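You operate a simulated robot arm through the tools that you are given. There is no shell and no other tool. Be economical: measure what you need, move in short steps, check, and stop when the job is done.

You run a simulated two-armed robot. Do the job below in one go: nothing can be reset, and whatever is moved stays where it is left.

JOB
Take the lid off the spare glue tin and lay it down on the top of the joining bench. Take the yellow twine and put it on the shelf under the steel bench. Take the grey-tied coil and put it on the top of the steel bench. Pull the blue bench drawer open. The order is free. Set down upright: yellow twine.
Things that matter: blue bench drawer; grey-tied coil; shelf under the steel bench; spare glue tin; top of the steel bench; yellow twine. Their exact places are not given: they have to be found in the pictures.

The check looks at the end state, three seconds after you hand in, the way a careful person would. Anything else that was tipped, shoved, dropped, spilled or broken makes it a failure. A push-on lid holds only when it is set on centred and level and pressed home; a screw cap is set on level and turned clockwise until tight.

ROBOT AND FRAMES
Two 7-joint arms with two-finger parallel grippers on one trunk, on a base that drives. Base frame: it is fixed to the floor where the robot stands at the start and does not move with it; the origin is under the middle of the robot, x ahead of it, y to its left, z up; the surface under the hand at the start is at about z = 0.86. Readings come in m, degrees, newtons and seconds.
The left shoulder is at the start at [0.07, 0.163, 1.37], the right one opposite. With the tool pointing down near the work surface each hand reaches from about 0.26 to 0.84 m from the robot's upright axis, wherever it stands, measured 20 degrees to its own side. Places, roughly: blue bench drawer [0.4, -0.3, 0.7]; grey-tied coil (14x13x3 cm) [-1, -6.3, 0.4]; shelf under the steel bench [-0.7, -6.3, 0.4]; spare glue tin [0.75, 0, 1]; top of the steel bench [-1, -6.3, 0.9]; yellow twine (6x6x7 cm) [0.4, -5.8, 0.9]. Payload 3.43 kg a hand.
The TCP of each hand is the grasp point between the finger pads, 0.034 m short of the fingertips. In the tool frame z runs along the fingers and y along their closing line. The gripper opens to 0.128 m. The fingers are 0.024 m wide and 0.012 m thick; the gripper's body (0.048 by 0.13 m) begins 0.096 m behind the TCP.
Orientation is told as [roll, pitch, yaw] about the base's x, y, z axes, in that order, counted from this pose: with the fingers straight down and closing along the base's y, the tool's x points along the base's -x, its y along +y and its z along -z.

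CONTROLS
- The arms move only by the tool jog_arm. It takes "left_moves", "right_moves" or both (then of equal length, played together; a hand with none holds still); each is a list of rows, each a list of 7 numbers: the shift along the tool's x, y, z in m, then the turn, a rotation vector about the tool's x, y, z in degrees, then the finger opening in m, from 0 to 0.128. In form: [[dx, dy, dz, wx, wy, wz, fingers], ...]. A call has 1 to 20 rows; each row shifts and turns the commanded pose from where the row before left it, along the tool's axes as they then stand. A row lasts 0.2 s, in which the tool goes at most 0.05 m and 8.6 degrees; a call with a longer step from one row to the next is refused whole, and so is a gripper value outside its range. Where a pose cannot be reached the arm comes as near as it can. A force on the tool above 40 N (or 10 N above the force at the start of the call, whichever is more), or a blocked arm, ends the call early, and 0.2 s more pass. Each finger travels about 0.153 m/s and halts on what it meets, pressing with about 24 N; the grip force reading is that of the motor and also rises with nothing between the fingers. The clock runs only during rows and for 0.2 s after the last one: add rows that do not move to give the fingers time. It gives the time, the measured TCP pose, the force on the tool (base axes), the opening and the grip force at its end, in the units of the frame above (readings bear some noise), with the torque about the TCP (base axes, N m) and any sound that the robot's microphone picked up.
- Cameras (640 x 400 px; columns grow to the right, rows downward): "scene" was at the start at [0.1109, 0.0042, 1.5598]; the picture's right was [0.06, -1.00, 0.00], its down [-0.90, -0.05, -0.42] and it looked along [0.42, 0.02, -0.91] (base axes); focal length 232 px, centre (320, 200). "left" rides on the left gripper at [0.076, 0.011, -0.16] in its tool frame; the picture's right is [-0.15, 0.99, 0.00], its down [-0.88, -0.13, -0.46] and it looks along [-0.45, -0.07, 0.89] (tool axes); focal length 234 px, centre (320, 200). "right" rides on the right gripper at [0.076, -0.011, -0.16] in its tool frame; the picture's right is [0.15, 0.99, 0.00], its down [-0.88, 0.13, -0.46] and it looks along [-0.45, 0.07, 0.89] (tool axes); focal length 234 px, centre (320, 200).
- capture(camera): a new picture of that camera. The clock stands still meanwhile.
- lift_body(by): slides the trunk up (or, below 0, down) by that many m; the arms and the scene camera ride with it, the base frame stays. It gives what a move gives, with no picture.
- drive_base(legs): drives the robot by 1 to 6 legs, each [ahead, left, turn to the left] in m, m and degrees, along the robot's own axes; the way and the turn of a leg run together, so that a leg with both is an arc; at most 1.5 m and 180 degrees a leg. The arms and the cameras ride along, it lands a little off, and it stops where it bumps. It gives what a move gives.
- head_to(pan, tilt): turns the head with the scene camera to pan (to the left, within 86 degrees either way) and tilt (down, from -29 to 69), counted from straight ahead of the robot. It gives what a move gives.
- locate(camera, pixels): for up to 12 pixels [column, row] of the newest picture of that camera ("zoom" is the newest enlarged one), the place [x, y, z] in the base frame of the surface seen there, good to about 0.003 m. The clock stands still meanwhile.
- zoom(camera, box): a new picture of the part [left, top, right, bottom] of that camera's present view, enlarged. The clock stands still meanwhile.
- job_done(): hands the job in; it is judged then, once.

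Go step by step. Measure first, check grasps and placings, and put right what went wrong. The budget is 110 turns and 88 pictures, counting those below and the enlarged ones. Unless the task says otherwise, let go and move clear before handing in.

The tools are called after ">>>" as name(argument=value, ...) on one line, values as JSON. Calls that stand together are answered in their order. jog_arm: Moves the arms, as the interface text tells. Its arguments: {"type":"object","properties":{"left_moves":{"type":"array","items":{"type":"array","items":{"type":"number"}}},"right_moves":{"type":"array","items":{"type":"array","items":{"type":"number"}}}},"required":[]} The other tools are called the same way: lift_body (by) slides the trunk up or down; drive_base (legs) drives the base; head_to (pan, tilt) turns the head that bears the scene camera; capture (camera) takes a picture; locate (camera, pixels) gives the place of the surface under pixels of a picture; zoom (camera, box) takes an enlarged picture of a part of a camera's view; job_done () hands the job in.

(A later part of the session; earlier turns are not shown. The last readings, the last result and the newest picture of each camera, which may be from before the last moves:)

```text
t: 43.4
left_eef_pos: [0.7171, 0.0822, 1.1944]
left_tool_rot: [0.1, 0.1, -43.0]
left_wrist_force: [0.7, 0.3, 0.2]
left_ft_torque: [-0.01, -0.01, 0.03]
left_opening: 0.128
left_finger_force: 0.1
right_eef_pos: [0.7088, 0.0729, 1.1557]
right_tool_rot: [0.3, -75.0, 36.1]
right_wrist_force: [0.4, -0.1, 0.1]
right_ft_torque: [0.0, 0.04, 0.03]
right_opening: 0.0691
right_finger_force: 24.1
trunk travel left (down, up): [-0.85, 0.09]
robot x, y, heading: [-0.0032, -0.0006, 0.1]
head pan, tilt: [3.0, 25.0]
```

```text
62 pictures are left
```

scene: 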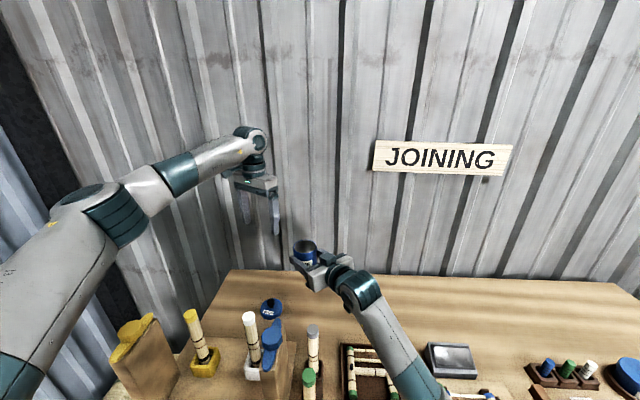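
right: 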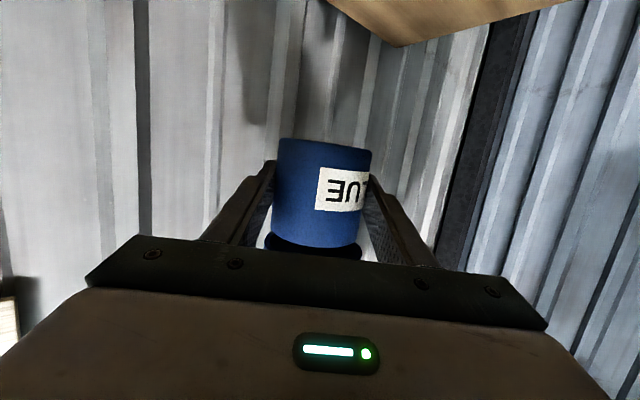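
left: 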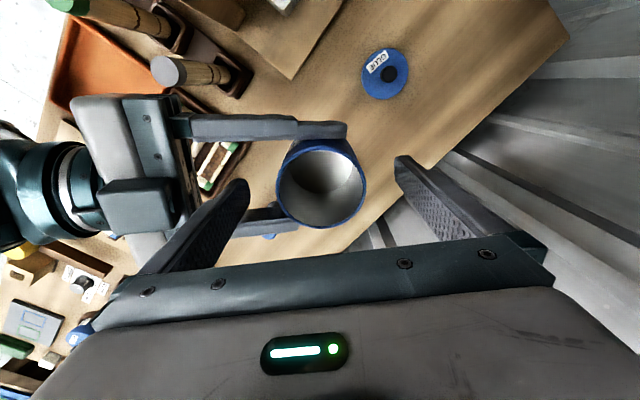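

Tin (320,185) is centred between the left fingers. Close left, then release and withdraw right.

>>> jog_arm(left_moves=[[0, 0, 0, 0, 0, 0, 0.08], [0, 0, 0, 0, 0, 0, 0.0], [0, 0, 0, 0, 0, 0, 0.0], [0, 0, 0, 0, 0, 0, 0.0], [0, 0, 0, 0, 0, 0, 0.0]])

>>> jog_arm(right_moves=[[0, 0, 0, 0, 0, 0, 0.09], [0, 0, 0, 0, 0, 0, 0.12], [0, 0, 0, 0, 0, 0, 0.128], [0, 0, -0.03, 0, 0, 0, 0.128], [0, 0, -0.04, 0, 0, 0, 0.128], [0, 0, -0.04, 0, 0, 0, 0.128], [0, 0, -0.04, 0, 0, 0, 0.128], [0.005, -0.03, -0.02, 0, 0, 0, 0.128], [0.005, -0.03, -0.02, 0, 0, 0, 0.128], [0.005, -0.03, -0.02, 0, 0, 0, 0.128], [0.005, -0.03, -0.02, 0, 0, 0, 0.128]])

>>> capture(camera="left")

```text
t: 44.6
left_eef_pos: [0.7181, 0.081, 1.1955]
left_tool_rot: [0.0, 0.0, -42.8]
left_wrist_force: [2.9, 1.1, -0.5]
left_ft_torque: [0.16, -0.33, -0.15]
left_opening: 0.0707
left_finger_force: 24.1
right_eef_pos: [0.7084, 0.0725, 1.155]
right_tool_rot: [0.5, -74.9, 36.3]
right_wrist_force: [-3.1, 0.4, -1.0]
right_ft_torque: [-0.2, 0.21, 0.22]
right_opening: 0.0693
right_finger_force: 24.3
trunk travel left (down, up): [-0.85, 0.09]
robot x, y, heading: [0.0005, -0.0015, 0.0]
head pan, tilt: [3.0, 25.0]
```

```text
t: 47.0
left_eef_pos: [0.7175, 0.0797, 1.1956]
left_tool_rot: [0.0, 0.1, -42.9]
left_wrist_force: [-0.6, -0.4, 0.0]
left_ft_torque: [0.01, -0.04, 0.0]
left_opening: 0.0706
left_finger_force: 23.7
right_eef_pos: [0.5966, -0.1593, 1.196]
right_tool_rot: [0.3, -75.1, 36.2]
right_wrist_force: [-0.4, 0.7, -1.1]
right_ft_torque: [-0.01, 0.0, -0.02]
right_opening: 0.1283
right_finger_force: 0.1
trunk travel left (down, up): [-0.85, 0.09]
robot x, y, heading: [-0.0025, -0.0014, -0.1]
head pan, tilt: [3.0, 25.0]
```

```text
61 pictures are left
```

left: 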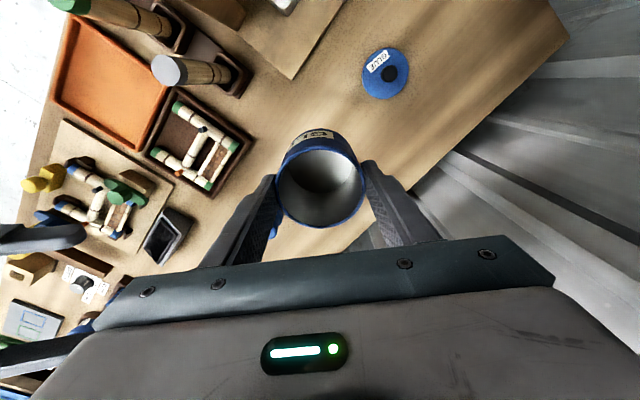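

Tin is in the left hand (320,185) and the right hand is clear. Lower the tin to its old spot.

>>> jog_arm(left_moves=[[0, 0, 0.04, 0, 0, 0, 0], [0, 0, 0.04, 0, 0, 0, 0], [0, 0, 0.04, 0, 0, 0, 0], [0, 0, 0.04, 0, 0, 0, 0], [0, 0, 0.04, 0, 0, 0, 0], [0, 0, 0.04, 0, 0, 0, 0], [0, 0, 0.012, 0, 0, 0, 0], [0, 0, 0, 0, 0, 0, 0]])

>>> head_to(pan=3, tilt=45)

>>> zoom(camera="scene", box=[240, 150, 400, 250])

```text
t: 48.8
left_eef_pos: [0.7177, 0.0815, 0.9566]
left_tool_rot: [0.0, 0.0, -42.9]
left_wrist_force: [-0.6, 0.1, 0.2]
left_ft_torque: [-0.04, 0.01, 0.01]
left_opening: 0.0711
left_finger_force: 24.0
left hand out of reach, approached as far as the arm can: row 7
right_eef_pos: [0.5981, -0.1595, 1.1946]
right_tool_rot: [0.0, -75.0, 36.4]
right_wrist_force: [1.0, -0.4, 0.2]
right_ft_torque: [-0.05, 0.01, -0.03]
right_opening: 0.1283
right_finger_force: 0.0
trunk travel left (down, up): [-0.85, 0.09]
robot x, y, heading: [0.0021, 0.0015, 0.1]
head pan, tilt: [3.0, 25.0]
```

```text
t: 49.7
left_eef_pos: [0.7182, 0.0817, 0.9559]
left_tool_rot: [0.0, -0.1, -42.9]
left_wrist_force: [0.1, 0.8, -0.2]
left_ft_torque: [-0.03, 0.03, 0.02]
left_opening: 0.071
left_finger_force: 24.0
right_eef_pos: [0.5976, -0.1598, 1.1948]
right_tool_rot: [0.1, -75.1, 36.3]
right_wrist_force: [0.0, -0.8, 0.2]
right_ft_torque: [0.02, -0.02, 0.0]
right_opening: 0.1282
right_finger_force: 0.0
trunk travel left (down, up): [-0.85, 0.09]
robot x, y, heading: [-0.0005, 0.0014, 0.3]
head pan, tilt: [3.0, 45.0]
```

```text
4.00 times, centred on (320, 200) of scene
```

zoom: 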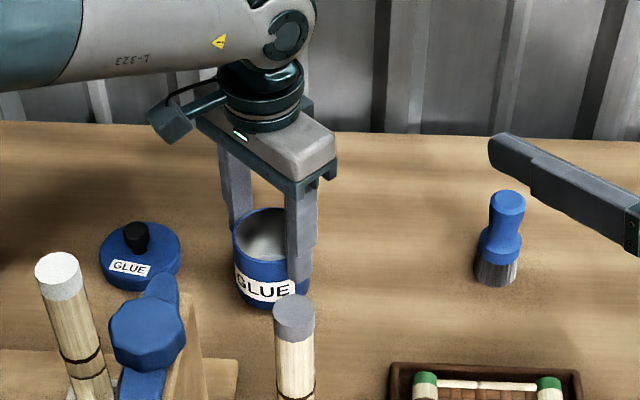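

The left arm's limit stopped it ~2 cm above the bench. I'll lower the trunk for the rest.

>>> lift_body(by=-0.018)

>>> zoom(camera="scene", box=[280, 180, 344, 230])

```text
t: 50.3
left_eef_pos: [0.7174, 0.0828, 0.937]
left_tool_rot: [0.0, 0.0, -42.9]
left_wrist_force: [0.1, -0.6, -0.1]
left_ft_torque: [0.0, -0.02, 0.01]
left_opening: 0.071
left_finger_force: 24.3
right_eef_pos: [0.5983, -0.1601, 1.1771]
right_tool_rot: [0.0, -75.0, 36.4]
right_wrist_force: [0.9, -0.3, 0.5]
right_ft_torque: [0.02, 0.0, 0.0]
right_opening: 0.128
right_finger_force: 0.0
trunk travel left (down, up): [-0.832, 0.108]
robot x, y, heading: [0.0015, -0.0007, 0.2]
head pan, tilt: [3.0, 45.0]
```

```text
8.00 times, centred on (312, 205) of scene
```

zoom: 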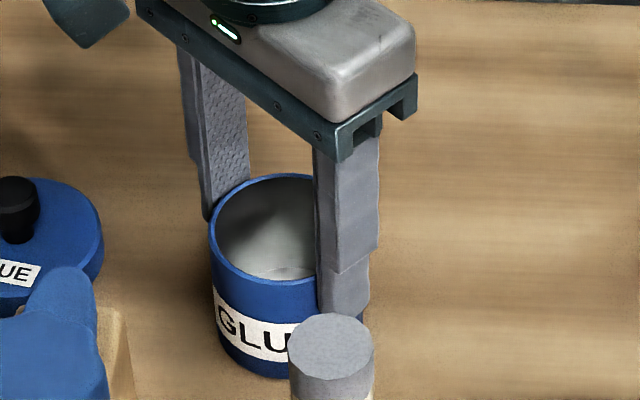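

>>> lift_body(by=-0.002)

>>> lift_body(by=-0.002)

```text
t: 50.8
left_eef_pos: [0.7173, 0.0824, 0.9383]
left_tool_rot: [0.0, -0.1, -42.7]
left_wrist_force: [0.0, 1.8, 7.2]
left_ft_torque: [0.05, 0.33, -0.05]
left_opening: 0.0707
left_finger_force: 24.4
right_eef_pos: [0.5975, -0.1589, 1.1754]
right_tool_rot: [0.0, -75.0, 36.5]
right_wrist_force: [1.1, 0.2, -1.0]
right_ft_torque: [-0.01, 0.0, 0.03]
right_opening: 0.1281
right_finger_force: 0.1
trunk travel left (down, up): [-0.83, 0.11]
robot x, y, heading: [-0.0023, -0.0005, -0.0]
head pan, tilt: [3.0, 45.0]
```

```text
t: 51.4
left_eef_pos: [0.7174, 0.0813, 0.937]
left_tool_rot: [0.0, -0.2, -42.7]
left_wrist_force: [3.0, 2.5, 16.7]
left_ft_torque: [-0.2, 0.09, 0.2]
left_opening: 0.071
left_finger_force: 23.5
right_eef_pos: [0.5965, -0.1598, 1.1736]
right_tool_rot: [-0.2, -75.0, 36.5]
right_wrist_force: [-0.1, -0.4, 0.0]
right_ft_torque: [-0.01, -0.03, -0.01]
right_opening: 0.1281
right_finger_force: 0.1
trunk travel left (down, up): [-0.828, 0.112]
robot x, y, heading: [-0.0005, -0.0037, -0.2]
head pan, tilt: [3.0, 45.0]
```

Contact made. Release, rise, and straighten both hands.

>>> jog_arm(left_moves=[[0, 0, 0, 0, 0, 0, 0.085], [0, 0, 0, 0, 0, 0, 0.095], [0, 0, 0, 0, 0, 0, 0.095], [0, 0, -0.02, 0, 0, 0, 0.095], [0, 0, -0.04, 0, 0, 0, 0.095], [0, 0, -0.045, 0, 0, 0, 0.095], [0, 0, -0.045, 0, 0, 0, 0.095], [0, 0, -0.045, 0, 0, 0, 0.095], [0, 0, -0.045, 0, 0, 0, 0.095]])

>>> jog_arm(left_moves=[[0.02, 0, 0, 0, 0, -8.5, 0.095], [0.02, 0, 0, 0, 0, -8.5, 0.095], [0.02, 0, 0, 0, 0, -8.5, 0.095], [0.02, 0, 0, 0, 0, -8.5, 0.06], [0.02, 0, 0, 0, 0, -8.5, 0.06], [0.02, 0, 0, 0, 0, 0, 0.06], [0.02, 0, 0, 0, 0, 0, 0.06], [0.02, 0, 0, 0, 0, 0, 0.06], [0.02, 0, 0, 0, 0, 0, 0.06], [0, 0, 0, 0, 0, 0, 0.06]], right_moves=[[0, -0.02, -0.02, 0, 8.5, 0, 0.128], [0, -0.02, -0.02, 0, 8.5, 0, 0.128], [0, -0.02, 0, 0, 8.5, 0, 0.128], [0, 0, 0, 0, 8.5, 0, 0.128], [0, 0, 0, 0, 8.5, 0, 0.128], [0, 0, 0, 0, 8.5, 0, 0.128], [0, 0, 0, 0, 8.5, 0, 0.1], [0, 0, 0, 0, 8.5, 0, 0.08], [0, 0, 0, 0, 7, 0, 0.08], [0, 0, 0, 0, 0, 0, 0.08]])

>>> head_to(pan=-15, tilt=60)

>>> capture(camera="scene")

```text
t: 53.4
left_eef_pos: [0.7162, 0.0814, 1.1749]
left_tool_rot: [0.0, 0.0, -42.9]
left_wrist_force: [0.2, 0.8, 0.1]
left_ft_torque: [0.01, -0.01, 0.03]
left_opening: 0.0952
left_finger_force: 0.1
right_eef_pos: [0.5977, -0.1581, 1.1736]
right_tool_rot: [0.0, -75.0, 36.5]
right_wrist_force: [-0.2, 0.4, -0.1]
right_ft_torque: [-0.01, -0.02, 0.02]
right_opening: 0.1279
right_finger_force: 0.0
trunk travel left (down, up): [-0.828, 0.112]
robot x, y, heading: [-0.0, -0.0014, 0.4]
head pan, tilt: [3.0, 45.0]
```

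```text
t: 55.6
left_eef_pos: [0.5496, 0.1255, 1.1745]
left_tool_rot: [0.1, 0.0, -0.3]
left_wrist_force: [0.0, 0.2, 0.3]
left_ft_torque: [0.01, 0.02, 0.0]
left_opening: 0.0598
left_finger_force: 0.1
right_eef_pos: [0.602, -0.2308, 1.1864]
right_tool_rot: [0.0, 0.2, 36.5]
right_wrist_force: [-1.1, -0.4, 1.0]
right_ft_torque: [0.03, 0.01, 0.01]
right_opening: 0.08
right_finger_force: 0.0
trunk travel left (down, up): [-0.828, 0.112]
robot x, y, heading: [-0.005, 0.0016, 0.2]
head pan, tilt: [3.0, 45.0]
```

```text
t: 56.4
left_eef_pos: [0.5496, 0.1255, 1.1752]
left_tool_rot: [0.0, 0.1, -0.4]
left_wrist_force: [0.6, 0.2, -0.7]
left_ft_torque: [-0.02, 0.01, 0.0]
left_opening: 0.0596
left_finger_force: 0.2
right_eef_pos: [0.6037, -0.2302, 1.1858]
right_tool_rot: [0.0, 0.0, 36.5]
right_wrist_force: [-0.1, -0.4, -0.1]
right_ft_torque: [-0.01, -0.01, 0.0]
right_opening: 0.08
right_finger_force: 0.1
trunk travel left (down, up): [-0.828, 0.112]
robot x, y, heading: [0.0006, -0.0013, 0.2]
head pan, tilt: [-15.0, 60.0]
```

```text
58 pictures are left
```

scene: 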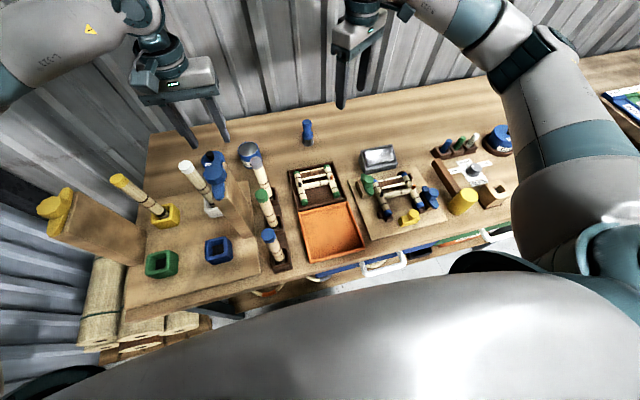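

Tin and lid are in place. Raise the trunk and back up to see the drawers in front.

>>> lift_body(by=0.1)

>>> drive_base(legs=[[-0.7, 0, 0]])

>>> head_to(pan=-20, tilt=38)

>>> capture(camera="scene")

```text
t: 57.7
left_eef_pos: [0.5497, 0.1252, 1.2742]
left_tool_rot: [0.0, 0.0, -0.5]
left_wrist_force: [-0.6, 0.0, -0.6]
left_ft_torque: [-0.01, -0.02, 0.0]
left_opening: 0.0598
left_finger_force: 0.1
right_eef_pos: [0.6031, -0.2296, 1.2863]
right_tool_rot: [0.0, 0.0, 36.4]
right_wrist_force: [-0.6, 0.1, -0.4]
right_ft_torque: [-0.02, -0.01, 0.01]
right_opening: 0.0799
right_finger_force: 0.1
trunk travel left (down, up): [-0.928, 0.012]
robot x, y, heading: [0.0013, -0.0007, 0.2]
head pan, tilt: [-15.0, 60.0]
```

```text
t: 61.5
left_eef_pos: [-0.1431, 0.1254, 1.2725]
left_tool_rot: [0.0, 0.0, -0.4]
left_wrist_force: [-0.3, -0.2, -0.5]
left_ft_torque: [0.0, 0.04, 0.0]
left_opening: 0.0601
left_finger_force: 0.1
right_eef_pos: [-0.0906, -0.2296, 1.2858]
right_tool_rot: [0.0, 0.2, 36.4]
right_wrist_force: [-0.3, -0.1, -0.3]
right_ft_torque: [-0.03, 0.01, 0.01]
right_opening: 0.0798
right_finger_force: 0.1
trunk travel left (down, up): [-0.928, 0.012]
robot x, y, heading: [-0.6897, -0.0015, -0.2]
head pan, tilt: [-15.0, 60.0]
```

```text
t: 62.4
left_eef_pos: [-0.1439, 0.1256, 1.2739]
left_tool_rot: [0.0, 0.0, -0.4]
left_wrist_force: [-0.5, 0.3, 0.0]
left_ft_torque: [0.01, 0.0, 0.0]
left_opening: 0.0599
left_finger_force: 0.1
right_eef_pos: [-0.0904, -0.2295, 1.2861]
right_tool_rot: [0.1, 0.1, 36.4]
right_wrist_force: [-0.4, 0.0, 0.4]
right_ft_torque: [0.06, -0.01, 0.0]
right_opening: 0.0798
right_finger_force: 0.1
trunk travel left (down, up): [-0.928, 0.012]
robot x, y, heading: [-0.6928, -0.0022, -0.3]
head pan, tilt: [-20.0, 38.0]
```

```text
57 pictures are left
```

scene: 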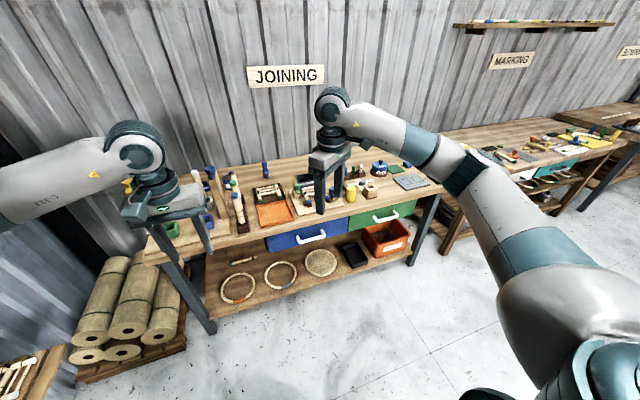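

The blue drawer is at (305,237) with a white bow handle at (311,239); zoom and measure.

>>> zoom(camera="scene", box=[250, 200, 370, 275])

>>> locate(camera="scene", pixels=[[297, 242], [325, 234], [311, 240], [311, 231], [270, 245], [345, 225], [311, 248], [320, 221]])

```text
5.33 times, centred on (310, 238) of scene
```

zoom: 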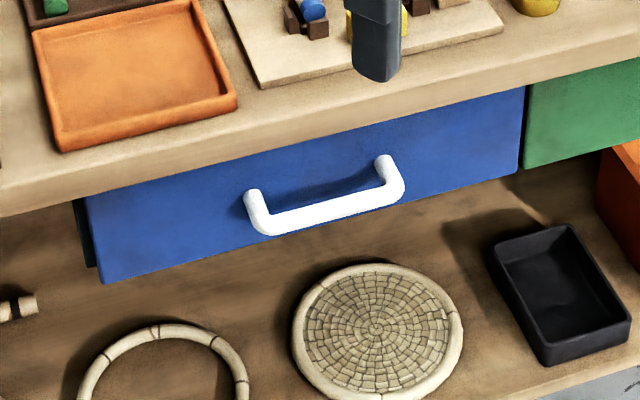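

```text
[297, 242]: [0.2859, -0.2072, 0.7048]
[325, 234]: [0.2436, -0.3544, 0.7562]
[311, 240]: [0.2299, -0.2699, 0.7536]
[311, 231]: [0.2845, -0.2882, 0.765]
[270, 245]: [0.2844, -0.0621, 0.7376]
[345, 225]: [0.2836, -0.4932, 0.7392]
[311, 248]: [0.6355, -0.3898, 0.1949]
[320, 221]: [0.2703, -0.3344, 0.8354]
```

>>> locate(camera="zoom", pixels=[[250, 205], [270, 223], [325, 213], [385, 195], [385, 165], [325, 205], [325, 222], [100, 280], [120, 200], [500, 120]])

```text
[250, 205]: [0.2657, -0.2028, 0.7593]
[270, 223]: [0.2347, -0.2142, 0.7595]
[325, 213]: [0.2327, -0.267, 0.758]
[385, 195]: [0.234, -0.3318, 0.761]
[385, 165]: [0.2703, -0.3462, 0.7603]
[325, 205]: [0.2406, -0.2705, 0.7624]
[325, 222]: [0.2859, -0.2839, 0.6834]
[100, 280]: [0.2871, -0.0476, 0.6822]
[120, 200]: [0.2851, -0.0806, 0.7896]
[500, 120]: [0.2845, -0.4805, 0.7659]
```

Handle bar: x 0.237, y −0.21…−0.34, z 0.758; drawer front x 0.285. I'll turn the right hand horizontal pointing ahead with vertical closing, in free space first.

>>> jog_arm(right_moves=[[0, 0, 0, 0, 0, 7.3, 0.08], [0, 0, 0, 0, 0, 7.3, 0.08], [0, 0, 0, 0, 0, 7.3, 0.08], [0, 0, 0, 0, 0, 7.3, 0.08], [0, 0, 0, 0, 0, 7.3, 0.08], [0.02, 0, 0, 0, -8.2, 0, 0.08], [0.02, 0, 0, 0, -8.2, 0, 0.08], [0, 0, 0, 0, -8.2, 0, 0.08], [0, 0, -0.01, 0, -8.2, 0, 0.08], [0, 0, -0.01, 0, -8.2, 0, 0.08], [0, 0, -0.01, 0, -8.2, 0, 0.08], [0, 0, -0.01, 0, -8.2, 0, 0.08], [0, 0, -0.01, 0, -8.2, 0, 0.08], [0, 0, -0.01, 0, -8.2, 0, 0.08], [0, 0, 0, 0, -8.2, 0, 0.08], [0, 0, 0, 0, -8.0, 0, 0.08]])

>>> jog_arm(right_moves=[[0, 0, 0, 0, 0, 8.2, 0.08], [0, 0, 0, 0, 0, 8.2, 0.08], [0, 0, 0, 0, 0, 8.2, 0.08], [0, 0, 0, 0, 0, 8.2, 0.08], [0, 0, 0, 0, 0, 8.2, 0.08], [0, 0, 0, 0, 0, 8.2, 0.08], [0, 0, 0, 0, 0, 8.2, 0.08], [0, 0, 0, 0, 0, 8.2, 0.08], [0, 0, 0, 0, 0, 8.2, 0.08], [0, 0, 0, 0, 0, 8.2, 0.08], [0, 0, 0, 0, 0, 8, 0.08], [0, 0, 0, 0, 0, 0, 0.08]], left_moves=[[0.02, 0, 0, 0, 0, 0, 0.06], [0.02, 0, 0, 0, 0, 0, 0.06], [0.02, 0, 0, 0, 0, 0, 0.06], [0.02, 0, 0, 0, 0, 0, 0.06], [0.02, 0, 0, 0, 0, 0, 0.06], [0, 0, 0, 0, 0, 0, 0.06], [0, 0, 0, 0, 0, 0, 0.06], [0, 0, 0, 0, 0, 0, 0.06], [0, 0, 0, 0, 0, 0, 0.06], [0, 0, 0, 0, 0, 0, 0.06], [0, 0, 0, 0, 0, 0, 0.06], [0, 0, 0, 0, 0, 0, 0.06]])

>>> lift_body(by=-0.4)

```text
t: 65.8
left_eef_pos: [-0.1441, 0.1254, 1.2747]
left_tool_rot: [0.1, 0.0, -0.5]
left_wrist_force: [0.8, -0.4, -0.7]
left_ft_torque: [-0.01, 0.03, 0.01]
left_opening: 0.06
left_finger_force: 0.0
right_eef_pos: [-0.0953, -0.2347, 1.3255]
right_tool_rot: [-0.3, -67.3, 0.4]
right_wrist_force: [-0.7, 0.2, -0.7]
right_ft_torque: [-0.02, 0.02, 0.01]
right_opening: 0.0799
right_finger_force: 0.1
right hand out of reach, approached as far as the arm can: row 11, 12, 13, 14, 15, 16
trunk travel left (down, up): [-0.928, 0.012]
robot x, y, heading: [-0.6966, 0.0036, -0.3]
head pan, tilt: [-20.0, 38.0]
```

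```text
t: 68.4
left_eef_pos: [-0.2433, 0.1272, 1.2732]
left_tool_rot: [0.0, 0.0, -0.5]
left_wrist_force: [-0.1, 0.6, -0.3]
left_ft_torque: [0.0, -0.03, -0.01]
left_opening: 0.06
left_finger_force: 0.0
right_eef_pos: [-0.096, -0.2338, 1.3243]
right_tool_rot: [67.4, -0.1, -89.9]
right_wrist_force: [0.0, 0.7, 0.6]
right_ft_torque: [-0.01, 0.02, 0.0]
right_opening: 0.0798
right_finger_force: 0.0
trunk travel left (down, up): [-0.928, 0.012]
robot x, y, heading: [-0.6963, 0.0008, 0.3]
head pan, tilt: [-20.0, 38.0]
```

```text
t: 72.2
left_eef_pos: [-0.2434, 0.1263, 0.875]
left_tool_rot: [-0.1, 0.0, -0.4]
left_wrist_force: [-0.1, 0.4, -0.2]
left_ft_torque: [0.0, 0.0, 0.0]
left_opening: 0.0601
left_finger_force: 0.1
right_eef_pos: [-0.0954, -0.232, 0.9259]
right_tool_rot: [67.4, -0.1, -89.8]
right_wrist_force: [0.2, 0.5, -0.9]
right_ft_torque: [0.01, 0.0, 0.01]
right_opening: 0.0798
right_finger_force: 0.0
trunk travel left (down, up): [-0.528, 0.412]
robot x, y, heading: [-0.6953, -0.0036, -0.1]
head pan, tilt: [-20.0, 38.0]
```

>>> jog_arm(right_moves=[[0, 0, -0.02, -7.5, 0, 0, 0.08], [0, 0, -0.02, -7.5, 0, 0, 0.08], [0, 0, -0.02, -7.4, 0, 0, 0.08], [0, 0, 0, 0, 0, 0, 0.08]])

>>> lift_body(by=-0.17)

>>> capture(camera="right")

>>> capture(camera="scene")

```text
t: 73.2
left_eef_pos: [-0.2438, 0.1255, 0.8743]
left_tool_rot: [0.0, 0.0, -0.4]
left_wrist_force: [0.4, 0.1, 0.0]
left_ft_torque: [-0.01, 0.03, -0.03]
left_opening: 0.06
left_finger_force: 0.0
right_eef_pos: [-0.0963, -0.2343, 0.9246]
right_tool_rot: [67.4, -0.1, -89.8]
right_wrist_force: [-0.6, 0.5, -0.2]
right_ft_torque: [-0.01, -0.01, 0.0]
right_opening: 0.08
right_finger_force: 0.1
right hand out of reach, approached as far as the arm can: row 1, 2, 3
trunk travel left (down, up): [-0.528, 0.412]
robot x, y, heading: [-0.6966, -0.0027, -0.0]
head pan, tilt: [-20.0, 38.0]
```

```text
t: 75.1
left_eef_pos: [-0.2437, 0.1263, 0.7042]
left_tool_rot: [0.0, 0.1, -0.4]
left_wrist_force: [-0.9, -1.4, 0.1]
left_ft_torque: [-0.03, -0.01, -0.01]
left_opening: 0.0598
left_finger_force: 0.1
right_eef_pos: [-0.0958, -0.2337, 0.7555]
right_tool_rot: [67.3, -0.2, -89.8]
right_wrist_force: [-0.1, 0.2, -0.2]
right_ft_torque: [0.01, 0.0, 0.0]
right_opening: 0.0801
right_finger_force: 0.1
trunk travel left (down, up): [-0.358, 0.582]
robot x, y, heading: [-0.693, 0.002, -0.1]
head pan, tilt: [-20.0, 38.0]
```

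```text
55 pictures are left
```

right: 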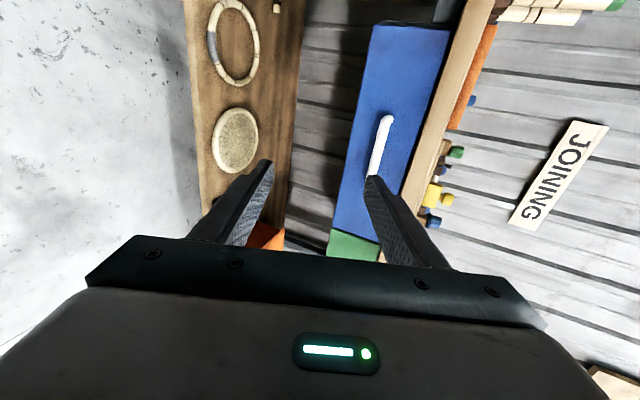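

```text
54 pictures are left
```

scene: 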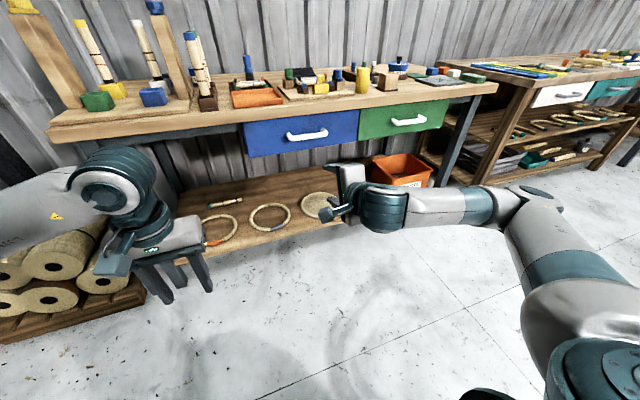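

The hand can only get to ~23° below level; fine for the bar. Drive ahead 0.25 with fingers at 0.05 and check.

>>> drive_base(legs=[[0.25, 0, 0]])

>>> jog_arm(right_moves=[[-0.02, 0, 0, 0, 0, 0, 0.055], [-0.021, 0, 0, 0, 0, 0, 0.055], [0, 0, 0, 0, 0, 0, 0.055]])

>>> capture(camera="right")

```text
t: 76.9
left_eef_pos: [0.0054, 0.1265, 0.7036]
left_tool_rot: [0.0, 0.0, -0.3]
left_wrist_force: [0.6, 0.2, -0.8]
left_ft_torque: [0.04, 0.0, 0.01]
left_opening: 0.0602
left_finger_force: 0.2
right_eef_pos: [0.1539, -0.234, 0.7544]
right_tool_rot: [67.3, -0.2, -89.9]
right_wrist_force: [0.4, -0.2, -1.0]
right_ft_torque: [-0.01, -0.01, 0.01]
right_opening: 0.08
right_finger_force: 0.2
trunk travel left (down, up): [-0.358, 0.582]
robot x, y, heading: [-0.4427, 0.0013, -0.0]
head pan, tilt: [-20.0, 38.0]
```

```text
t: 77.7
left_eef_pos: [0.0057, 0.1262, 0.7041]
left_tool_rot: [0.0, -0.1, -0.4]
left_wrist_force: [-0.7, -0.4, 0.3]
left_ft_torque: [0.02, 0.04, -0.02]
left_opening: 0.06
left_finger_force: 0.0
right_eef_pos: [0.1541, -0.2762, 0.7547]
right_tool_rot: [67.5, -0.2, -89.7]
right_wrist_force: [0.2, -0.1, 0.2]
right_ft_torque: [0.03, 0.02, -0.01]
right_opening: 0.0548
right_finger_force: 0.0
trunk travel left (down, up): [-0.358, 0.582]
robot x, y, heading: [-0.4448, -0.0002, 0.0]
head pan, tilt: [-20.0, 38.0]
```

```text
53 pictures are left
```

right: 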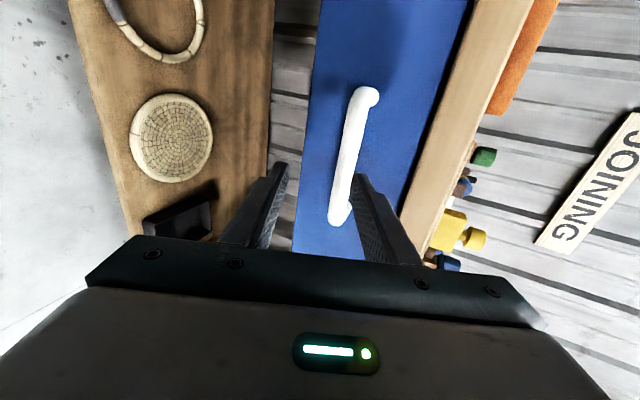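

Bar at (350,160). Shift up along the closing axis, advance onto the bar, and look.

>>> jog_arm(right_moves=[[0, 0.0347, 0, 0, 0, 0, 0.055], [0, 0, 0.03, 0, 0, 0, 0.055], [0, 0, 0.024, 0, 0, 0, 0.055], [0, 0, 0, 0, 0, 0, 0.055]])

>>> capture(camera="right")

```text
t: 78.7
left_eef_pos: [0.0053, 0.1264, 0.7038]
left_tool_rot: [0.0, -0.1, -0.4]
left_wrist_force: [-0.1, 0.1, -1.1]
left_ft_torque: [0.01, 0.01, 0.03]
left_opening: 0.0602
left_finger_force: 0.0
right_eef_pos: [0.2158, -0.2755, 0.767]
right_tool_rot: [67.4, -0.2, -89.7]
right_wrist_force: [0.7, 0.7, -0.3]
right_ft_torque: [0.01, -0.02, 0.03]
right_opening: 0.0551
right_finger_force: 0.1
trunk travel left (down, up): [-0.358, 0.582]
robot x, y, heading: [-0.4423, 0.0015, -0.1]
head pan, tilt: [-20.0, 38.0]
```

```text
52 pictures are left
```

right: 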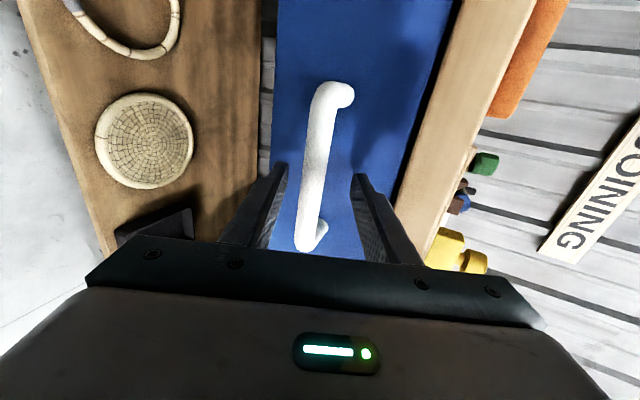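

Bar (313,180) is between the fingers. Nudge in, close.

>>> jog_arm(right_moves=[[0, -0.004, 0.01, 0, 0, 0, 0.055], [0, 0, 0, 0, 0, 0, 0.02], [0, 0, 0, 0, 0, 0, 0], [0, 0, 0, 0, 0, 0, 0], [0, 0, 0, 0, 0, 0, 0]])

>>> drive_base(legs=[[-0.15, 0, 0]])

>>> capture(camera="right")

>>> capture(camera="scene")

```text
t: 79.9
left_eef_pos: [0.0062, 0.1249, 0.7044]
left_tool_rot: [0.0, 0.0, -0.3]
left_wrist_force: [-0.8, -0.9, 0.5]
left_ft_torque: [0.0, -0.02, -0.02]
left_opening: 0.0601
left_finger_force: 0.0
right_eef_pos: [0.2245, -0.2754, 0.7576]
right_tool_rot: [67.2, -0.2, -89.9]
right_wrist_force: [-6.9, 0.0, -9.5]
right_ft_torque: [-0.18, 0.24, -0.3]
right_opening: 0.0197
right_finger_force: 44.9
trunk travel left (down, up): [-0.358, 0.582]
robot x, y, heading: [-0.4483, -0.0014, -0.0]
head pan, tilt: [-20.0, 38.0]
```

```text
t: 81.3
left_eef_pos: [-0.1438, 0.1265, 0.704]
left_tool_rot: [0.2, 0.0, -0.4]
left_wrist_force: [-0.7, 1.0, 0.1]
left_ft_torque: [0.01, -0.01, 0.0]
left_opening: 0.0602
left_finger_force: 0.0
right_eef_pos: [0.0751, -0.2749, 0.7571]
right_tool_rot: [67.3, 0.0, -89.9]
right_wrist_force: [1.8, -1.9, -12.8]
right_ft_torque: [-0.22, 0.17, -0.21]
right_opening: 0.0195
right_finger_force: 44.9
trunk travel left (down, up): [-0.358, 0.582]
robot x, y, heading: [-0.5967, 0.0003, -0.1]
head pan, tilt: [-20.0, 38.0]
```

```text
51 pictures are left
```

right: 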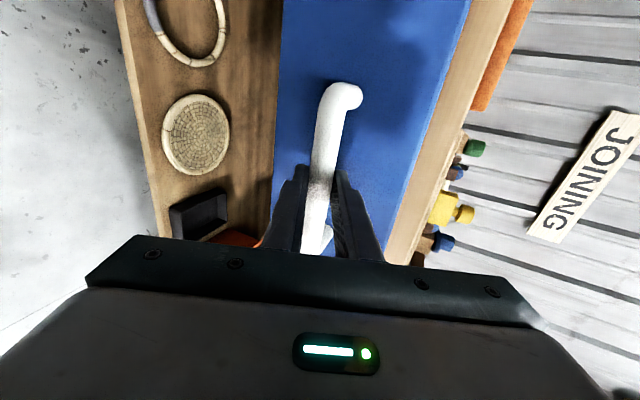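

```text
50 pictures are left
```

scene: 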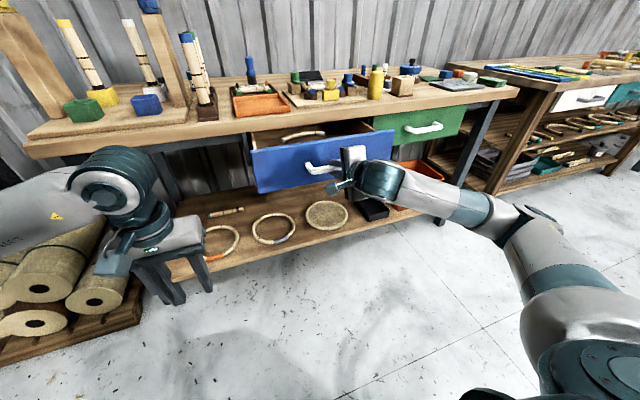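

The drawer follows (0.15 m open). Pull further until it stops or is nearly fully open.

>>> drive_base(legs=[[-0.08, 0, 0]])

>>> drive_base(legs=[[-0.06, 0, 0]])

>>> capture(camera="scene")

```text
t: 82.4
left_eef_pos: [-0.2237, 0.1267, 0.7049]
left_tool_rot: [0.0, -0.1, -0.2]
left_wrist_force: [-0.2, -0.6, -0.2]
left_ft_torque: [-0.01, 0.0, -0.02]
left_opening: 0.06
left_finger_force: 0.0
right_eef_pos: [-0.005, -0.275, 0.7573]
right_tool_rot: [67.3, -0.2, -89.9]
right_wrist_force: [0.5, -4.6, -6.5]
right_ft_torque: [-0.26, 0.1, -0.36]
right_opening: 0.0195
right_finger_force: 45.0
trunk travel left (down, up): [-0.358, 0.582]
robot x, y, heading: [-0.6728, -0.0017, 0.1]
head pan, tilt: [-20.0, 38.0]
```

```text
t: 83.3
left_eef_pos: [-0.2844, 0.1258, 0.7033]
left_tool_rot: [0.0, 0.0, -0.3]
left_wrist_force: [-0.2, 0.0, 0.0]
left_ft_torque: [0.01, 0.0, 0.0]
left_opening: 0.0601
left_finger_force: 0.0
right_eef_pos: [-0.0641, -0.2754, 0.7571]
right_tool_rot: [67.2, -0.2, -89.9]
right_wrist_force: [1.4, -2.0, -3.2]
right_ft_torque: [-0.03, 0.03, -0.09]
right_opening: 0.0198
right_finger_force: 45.0
trunk travel left (down, up): [-0.358, 0.582]
robot x, y, heading: [-0.7314, 0.001, -0.2]
head pan, tilt: [-20.0, 38.0]
```

```text
49 pictures are left
```

scene: 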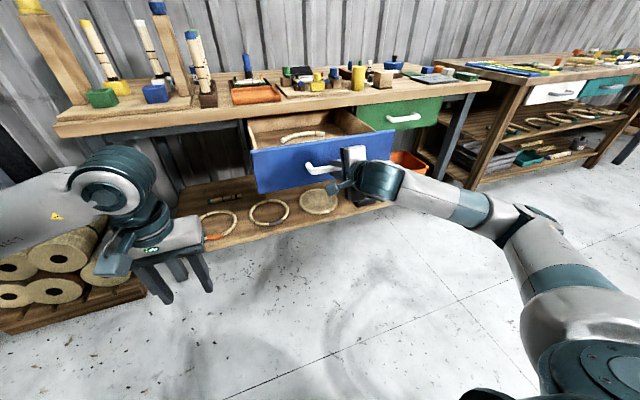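

>>> locate(camera="scene", pixels=[[290, 155], [300, 128], [260, 140], [330, 133], [270, 125], [310, 165]])

>>> zoom(camera="scene", box=[230, 90, 410, 200])

```text
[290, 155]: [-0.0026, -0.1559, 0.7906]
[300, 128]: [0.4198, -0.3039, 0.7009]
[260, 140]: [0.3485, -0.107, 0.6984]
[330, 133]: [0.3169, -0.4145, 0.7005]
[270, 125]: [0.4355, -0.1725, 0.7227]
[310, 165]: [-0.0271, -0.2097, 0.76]
```

```text
3.56 times, centred on (320, 145) of scene
```

zoom: 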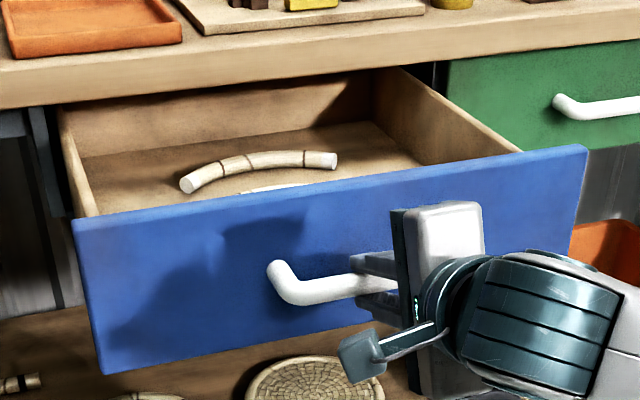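

Drawer is 0.285 m open, depth about 0.44. Try a bit more to find its stop.

>>> drive_base(legs=[[-0.04, 0, 0]])

>>> capture(camera="scene")

>>> locate(camera="scene", pixels=[[290, 160], [285, 170]])

```text
t: 84.2
left_eef_pos: [-0.3037, 0.1271, 0.7044]
left_tool_rot: [-0.1, -0.1, -0.2]
left_wrist_force: [0.7, 0.0, 0.0]
left_ft_torque: [0.02, 0.04, 0.02]
left_opening: 0.0601
left_finger_force: 0.1
right_eef_pos: [-0.0814, -0.2771, 0.7612]
right_tool_rot: [67.8, -0.3, -90.1]
right_wrist_force: [1.1, -0.7, -1.2]
right_ft_torque: [-0.15, 0.01, -0.09]
right_opening: 0.0198
right_finger_force: 45.2
trunk travel left (down, up): [-0.358, 0.582]
robot x, y, heading: [-0.7534, 0.0002, 0.1]
head pan, tilt: [-20.0, 38.0]
stopped in leg 1: the force on the tool passed its limit at 50 N (the readings are from after the stop); the commanded pose is now the measured one
```

```text
47 pictures are left
```

scene: 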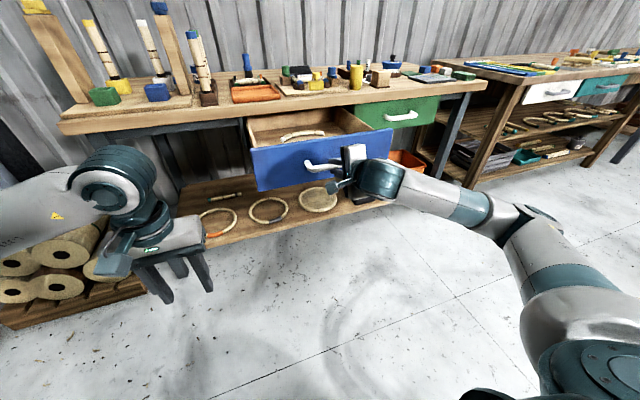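

```text
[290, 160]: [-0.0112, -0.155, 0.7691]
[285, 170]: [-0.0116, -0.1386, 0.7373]
```

The drawer hit its stop (0.30 m). Release, withdraw along the fingers, then back away.

>>> jog_arm(right_moves=[[0, 0, 0, 0, 0, 0, 0.03], [0, 0, 0, 0, 0, 0, 0.05], [0, 0, 0, 0, 0, 0, 0.055], [0, 0, -0.03, 0, 0, 0, 0.055], [0, 0, -0.03, 0, 0, 0, 0.055], [0, 0, -0.03, 0, 0, 0, 0.055]])

>>> drive_base(legs=[[-0.5, 0, 0]])

>>> head_to(pan=-45, tilt=20)

>>> capture(camera="scene")

>>> head_to(pan=-86, tilt=15)

>>> capture(camera="scene")

```text
t: 85.6
left_eef_pos: [-0.3033, 0.1267, 0.7047]
left_tool_rot: [0.0, 0.0, -0.1]
left_wrist_force: [0.4, -0.4, 0.2]
left_ft_torque: [-0.01, -0.01, -0.03]
left_opening: 0.0599
left_finger_force: 0.1
right_eef_pos: [-0.1555, -0.2766, 0.7939]
right_tool_rot: [67.7, -0.2, -89.9]
right_wrist_force: [-0.2, 1.4, -0.2]
right_ft_torque: [-0.02, 0.02, 0.03]
right_opening: 0.055
right_finger_force: 0.1
right hand out of reach, approached as far as the arm can: row 6
trunk travel left (down, up): [-0.358, 0.582]
robot x, y, heading: [-0.7524, 0.0053, 0.0]
head pan, tilt: [-20.0, 38.0]
```

```text
t: 88.5
left_eef_pos: [-0.8037, 0.1262, 0.7043]
left_tool_rot: [0.0, -0.1, -0.1]
left_wrist_force: [-0.1, 0.7, 1.1]
left_ft_torque: [-0.01, -0.04, 0.0]
left_opening: 0.0601
left_finger_force: 0.0
right_eef_pos: [-0.6536, -0.2774, 0.7946]
right_tool_rot: [67.8, -0.2, -90.0]
right_wrist_force: [0.0, -0.7, -0.4]
right_ft_torque: [0.04, -0.02, 0.03]
right_opening: 0.055
right_finger_force: 0.1
trunk travel left (down, up): [-0.358, 0.582]
robot x, y, heading: [-1.2536, -0.0027, -0.1]
head pan, tilt: [-20.0, 38.0]
```

```text
t: 89.4
left_eef_pos: [-0.8047, 0.1265, 0.7039]
left_tool_rot: [0.0, -0.1, -0.1]
left_wrist_force: [-0.2, 0.1, 0.4]
left_ft_torque: [0.01, 0.01, -0.01]
left_opening: 0.0597
left_finger_force: 0.1
right_eef_pos: [-0.6531, -0.2772, 0.7951]
right_tool_rot: [67.8, -0.2, -89.9]
right_wrist_force: [0.5, -0.2, 0.5]
right_ft_torque: [0.01, -0.01, -0.02]
right_opening: 0.0553
right_finger_force: 0.1
trunk travel left (down, up): [-0.358, 0.582]
robot x, y, heading: [-1.256, -0.0009, 0.3]
head pan, tilt: [-45.0, 20.0]
```

```text
46 pictures are left
```

scene: 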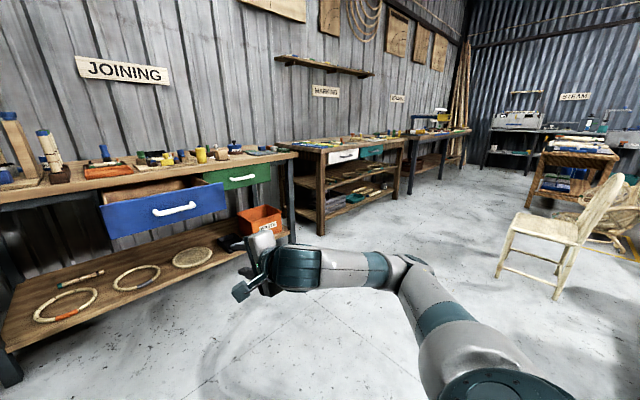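

```text
t: 90.5
left_eef_pos: [-0.8043, 0.1267, 0.7033]
left_tool_rot: [0.0, -0.1, -0.2]
left_wrist_force: [0.5, 0.2, -0.2]
left_ft_torque: [-0.01, -0.03, -0.03]
left_opening: 0.06
left_finger_force: 0.2
right_eef_pos: [-0.6532, -0.2768, 0.7947]
right_tool_rot: [67.9, -0.2, -89.9]
right_wrist_force: [-0.4, -0.1, 0.4]
right_ft_torque: [-0.02, -0.04, 0.05]
right_opening: 0.0549
right_finger_force: 0.1
trunk travel left (down, up): [-0.358, 0.582]
robot x, y, heading: [-1.2543, -0.0025, 0.3]
head pan, tilt: [-85.9, 15.0]
```

```text
45 pictures are left
```

scene: 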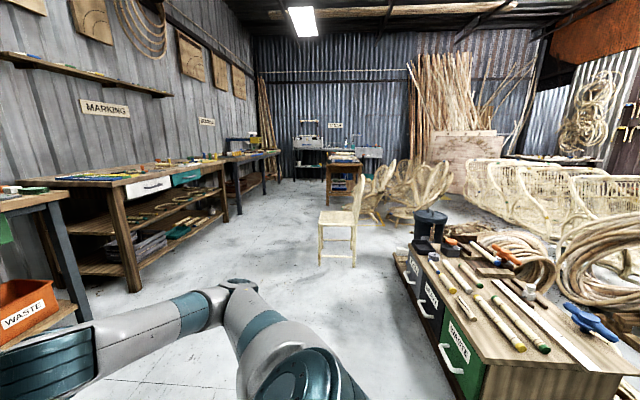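

The far end at (310–380,120–200) has the steam area and steel bench. Zoom there and measure obstacles along the way.

>>> zoom(camera="scene", box=[220, 110, 480, 272])

>>> locate(camera="scene", pixels=[[320, 262], [353, 268], [346, 205], [330, 197], [390, 215], [415, 240], [130, 292], [225, 222], [265, 195], [430, 380], [310, 150], [375, 150]])

```text
2.46 times, centred on (350, 191) of scene
```

zoom: 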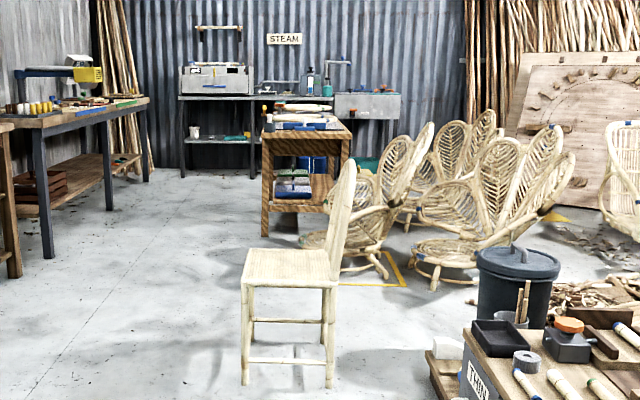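

```text
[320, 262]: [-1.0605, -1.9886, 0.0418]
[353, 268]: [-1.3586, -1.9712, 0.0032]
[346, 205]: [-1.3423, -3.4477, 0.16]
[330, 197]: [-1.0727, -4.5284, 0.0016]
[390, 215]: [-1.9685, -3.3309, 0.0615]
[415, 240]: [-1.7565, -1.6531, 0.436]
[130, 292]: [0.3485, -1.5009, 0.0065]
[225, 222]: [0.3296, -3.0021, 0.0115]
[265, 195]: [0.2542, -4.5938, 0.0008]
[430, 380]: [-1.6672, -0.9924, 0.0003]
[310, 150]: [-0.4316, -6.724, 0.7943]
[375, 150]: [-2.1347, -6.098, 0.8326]
```

Route: corridor between the left benches (front x≈0.25) and the chair (x≤−1.06, y≈−2). I'll raise the trunk, restore the right hand to straight down, then drive along x≈−0.45.

>>> lift_body(by=0.49)

>>> jog_arm(right_moves=[[0, 0, 0, 8.5, 0, 0, 0.055], [0, 0, 0, 8.5, 0, 0, 0.055], [0, 0, 0, 8.5, 0, 0, 0.055], [0, 0, 0, 8.5, 0, 0, 0.055], [0, 0, 0, 8.5, 0, 0, 0.055], [0, 0, 0, 8.5, 0, 0, 0.055], [0, 0, 0, 8.5, 0, 0, 0.055], [0, 0, 0, 8.3, 0, 0, 0.055], [0, 0, 0, 0, 0, -8.2, 0.055], [0, 0, 0, 0, 0, -8.2, 0.055], [0, 0, 0, 0, 0, -8.2, 0.055], [0, 0, 0, 0, 0, -8.2, 0.055], [0, 0, 0, 0, 0, -8.2, 0.055], [0, 0, 0, 0, 0, -8.2, 0.055], [0, 0, 0, 0, 0, -8.2, 0.055], [0, 0, 0, 0, 0, -8.2, 0.055], [0, 0, 0, 0, 0, -8.2, 0.055], [0, 0, 0, 0, 0, -8.2, 0.055], [0, 0, 0, 0, 0, -8, 0.055]])

>>> drive_base(legs=[[0, 0, -90]])

>>> drive_base(legs=[[1.0, 0.8, 0], [1.5, 0, 0]])

>>> head_to(pan=0, tilt=20)

>>> capture(camera="scene")

```text
refused: 0.49 is not a number from -0.4 to 0.4
```

```text
t: 94.5
left_eef_pos: [-0.8023, 0.1268, 0.7039]
left_tool_rot: [0.0, 0.0, -0.2]
left_wrist_force: [0.1, 0.2, -0.1]
left_ft_torque: [0.03, 0.0, 0.03]
left_opening: 0.0602
left_finger_force: 0.1
right_eef_pos: [-0.654, -0.2774, 0.7947]
right_tool_rot: [-0.2, 0.0, 0.2]
right_wrist_force: [-0.5, 0.1, -0.6]
right_ft_torque: [0.01, 0.0, 0.02]
right_opening: 0.0549
right_finger_force: 0.1
trunk travel left (down, up): [-0.358, 0.582]
robot x, y, heading: [-1.2524, 0.0037, 0.3]
head pan, tilt: [-85.9, 15.0]
```

```text
t: 98.8
left_eef_pos: [-1.1306, -0.4529, 0.7048]
left_tool_rot: [0.1, -0.1, -90.5]
left_wrist_force: [-1.2, -0.6, 0.2]
left_ft_torque: [0.0, 0.03, 0.02]
left_opening: 0.0597
left_finger_force: 0.0
right_eef_pos: [-1.5324, -0.5996, 0.7943]
right_tool_rot: [-0.1, 0.1, -90.3]
right_wrist_force: [-0.1, -1.3, -0.1]
right_ft_torque: [-0.02, 0.0, -0.02]
right_opening: 0.0548
right_finger_force: 0.0
trunk travel left (down, up): [-0.358, 0.582]
robot x, y, heading: [-1.2566, -0.003, -89.9]
head pan, tilt: [-85.9, 15.0]
```

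```text
t: 112.2
left_eef_pos: [-0.3534, -2.9521, 0.7048]
left_tool_rot: [-0.1, -0.1, -90.4]
left_wrist_force: [0.1, 0.1, -0.7]
left_ft_torque: [-0.01, -0.01, -0.02]
left_opening: 0.0601
left_finger_force: 0.1
right_eef_pos: [-0.7567, -3.0992, 0.7954]
right_tool_rot: [-0.2, 0.1, -90.1]
right_wrist_force: [-0.3, -0.2, -0.3]
right_ft_torque: [-0.05, 0.0, -0.02]
right_opening: 0.0551
right_finger_force: 0.1
trunk travel left (down, up): [-0.358, 0.582]
robot x, y, heading: [-0.4769, -2.5061, -90.2]
head pan, tilt: [-85.9, 15.0]
```

```text
t: 113.8
left_eef_pos: [-0.3533, -2.9524, 0.704]
left_tool_rot: [0.0, -0.2, -90.4]
left_wrist_force: [-0.7, 0.6, -0.1]
left_ft_torque: [-0.02, 0.01, -0.01]
left_opening: 0.0597
left_finger_force: 0.1
right_eef_pos: [-0.7555, -3.1004, 0.795]
right_tool_rot: [-0.3, 0.1, -90.3]
right_wrist_force: [0.2, -0.1, -0.1]
right_ft_torque: [-0.01, 0.0, 0.02]
right_opening: 0.055
right_finger_force: 0.1
trunk travel left (down, up): [-0.358, 0.582]
robot x, y, heading: [-0.4788, -2.5014, -90.3]
head pan, tilt: [0.0, 20.0]
```

```text
43 pictures are left
```

scene: 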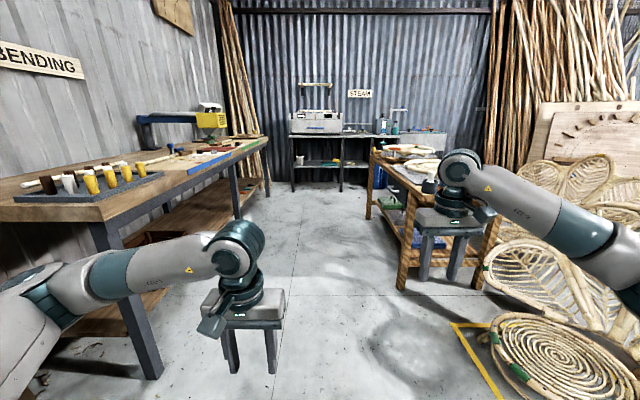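

The corridor ahead is clear between the bending bench and the orange-legged table. Measure and raise the trunk before going on.

>>> locate(camera="scene", pixels=[[400, 288], [369, 215], [240, 215], [150, 375], [293, 188], [340, 188], [446, 165], [269, 192], [330, 135], [330, 167]])

>>> zoom(camera="scene", box=[130, 80, 450, 220])

>>> lift_body(by=0.4)

```text
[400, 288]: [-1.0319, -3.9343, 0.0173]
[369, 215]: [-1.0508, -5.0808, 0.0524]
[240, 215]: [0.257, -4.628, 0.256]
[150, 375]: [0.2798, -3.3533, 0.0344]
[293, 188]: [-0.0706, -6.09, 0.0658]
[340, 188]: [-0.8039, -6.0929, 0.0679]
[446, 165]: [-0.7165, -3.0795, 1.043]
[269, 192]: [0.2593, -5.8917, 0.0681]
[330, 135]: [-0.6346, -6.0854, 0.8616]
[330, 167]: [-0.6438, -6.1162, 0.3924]
```

```text
2.00 times, centred on (290, 150) of scene
```

zoom: 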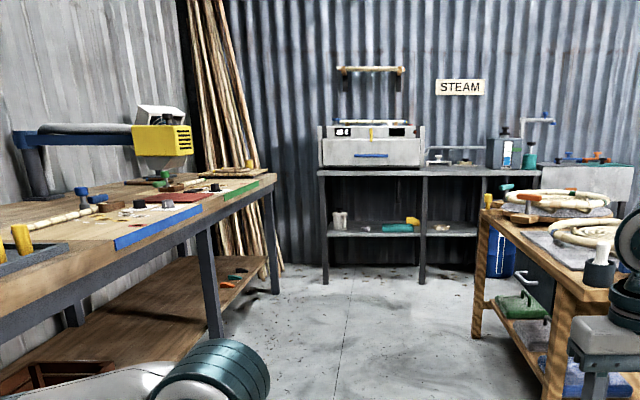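

```text
t: 117.6
left_eef_pos: [-0.3534, -2.9525, 1.1037]
left_tool_rot: [0.1, 0.0, -90.3]
left_wrist_force: [-0.7, 0.1, -0.7]
left_ft_torque: [0.03, 0.0, -0.02]
left_opening: 0.0599
left_finger_force: 0.1
right_eef_pos: [-0.7565, -3.1001, 1.1945]
right_tool_rot: [-0.1, 0.1, -90.3]
right_wrist_force: [-0.1, 0.7, 0.4]
right_ft_torque: [0.01, 0.01, 0.03]
right_opening: 0.0551
right_finger_force: 0.1
trunk travel left (down, up): [-0.758, 0.182]
robot x, y, heading: [-0.4783, -2.5012, -90.0]
head pan, tilt: [0.0, 20.0]
```

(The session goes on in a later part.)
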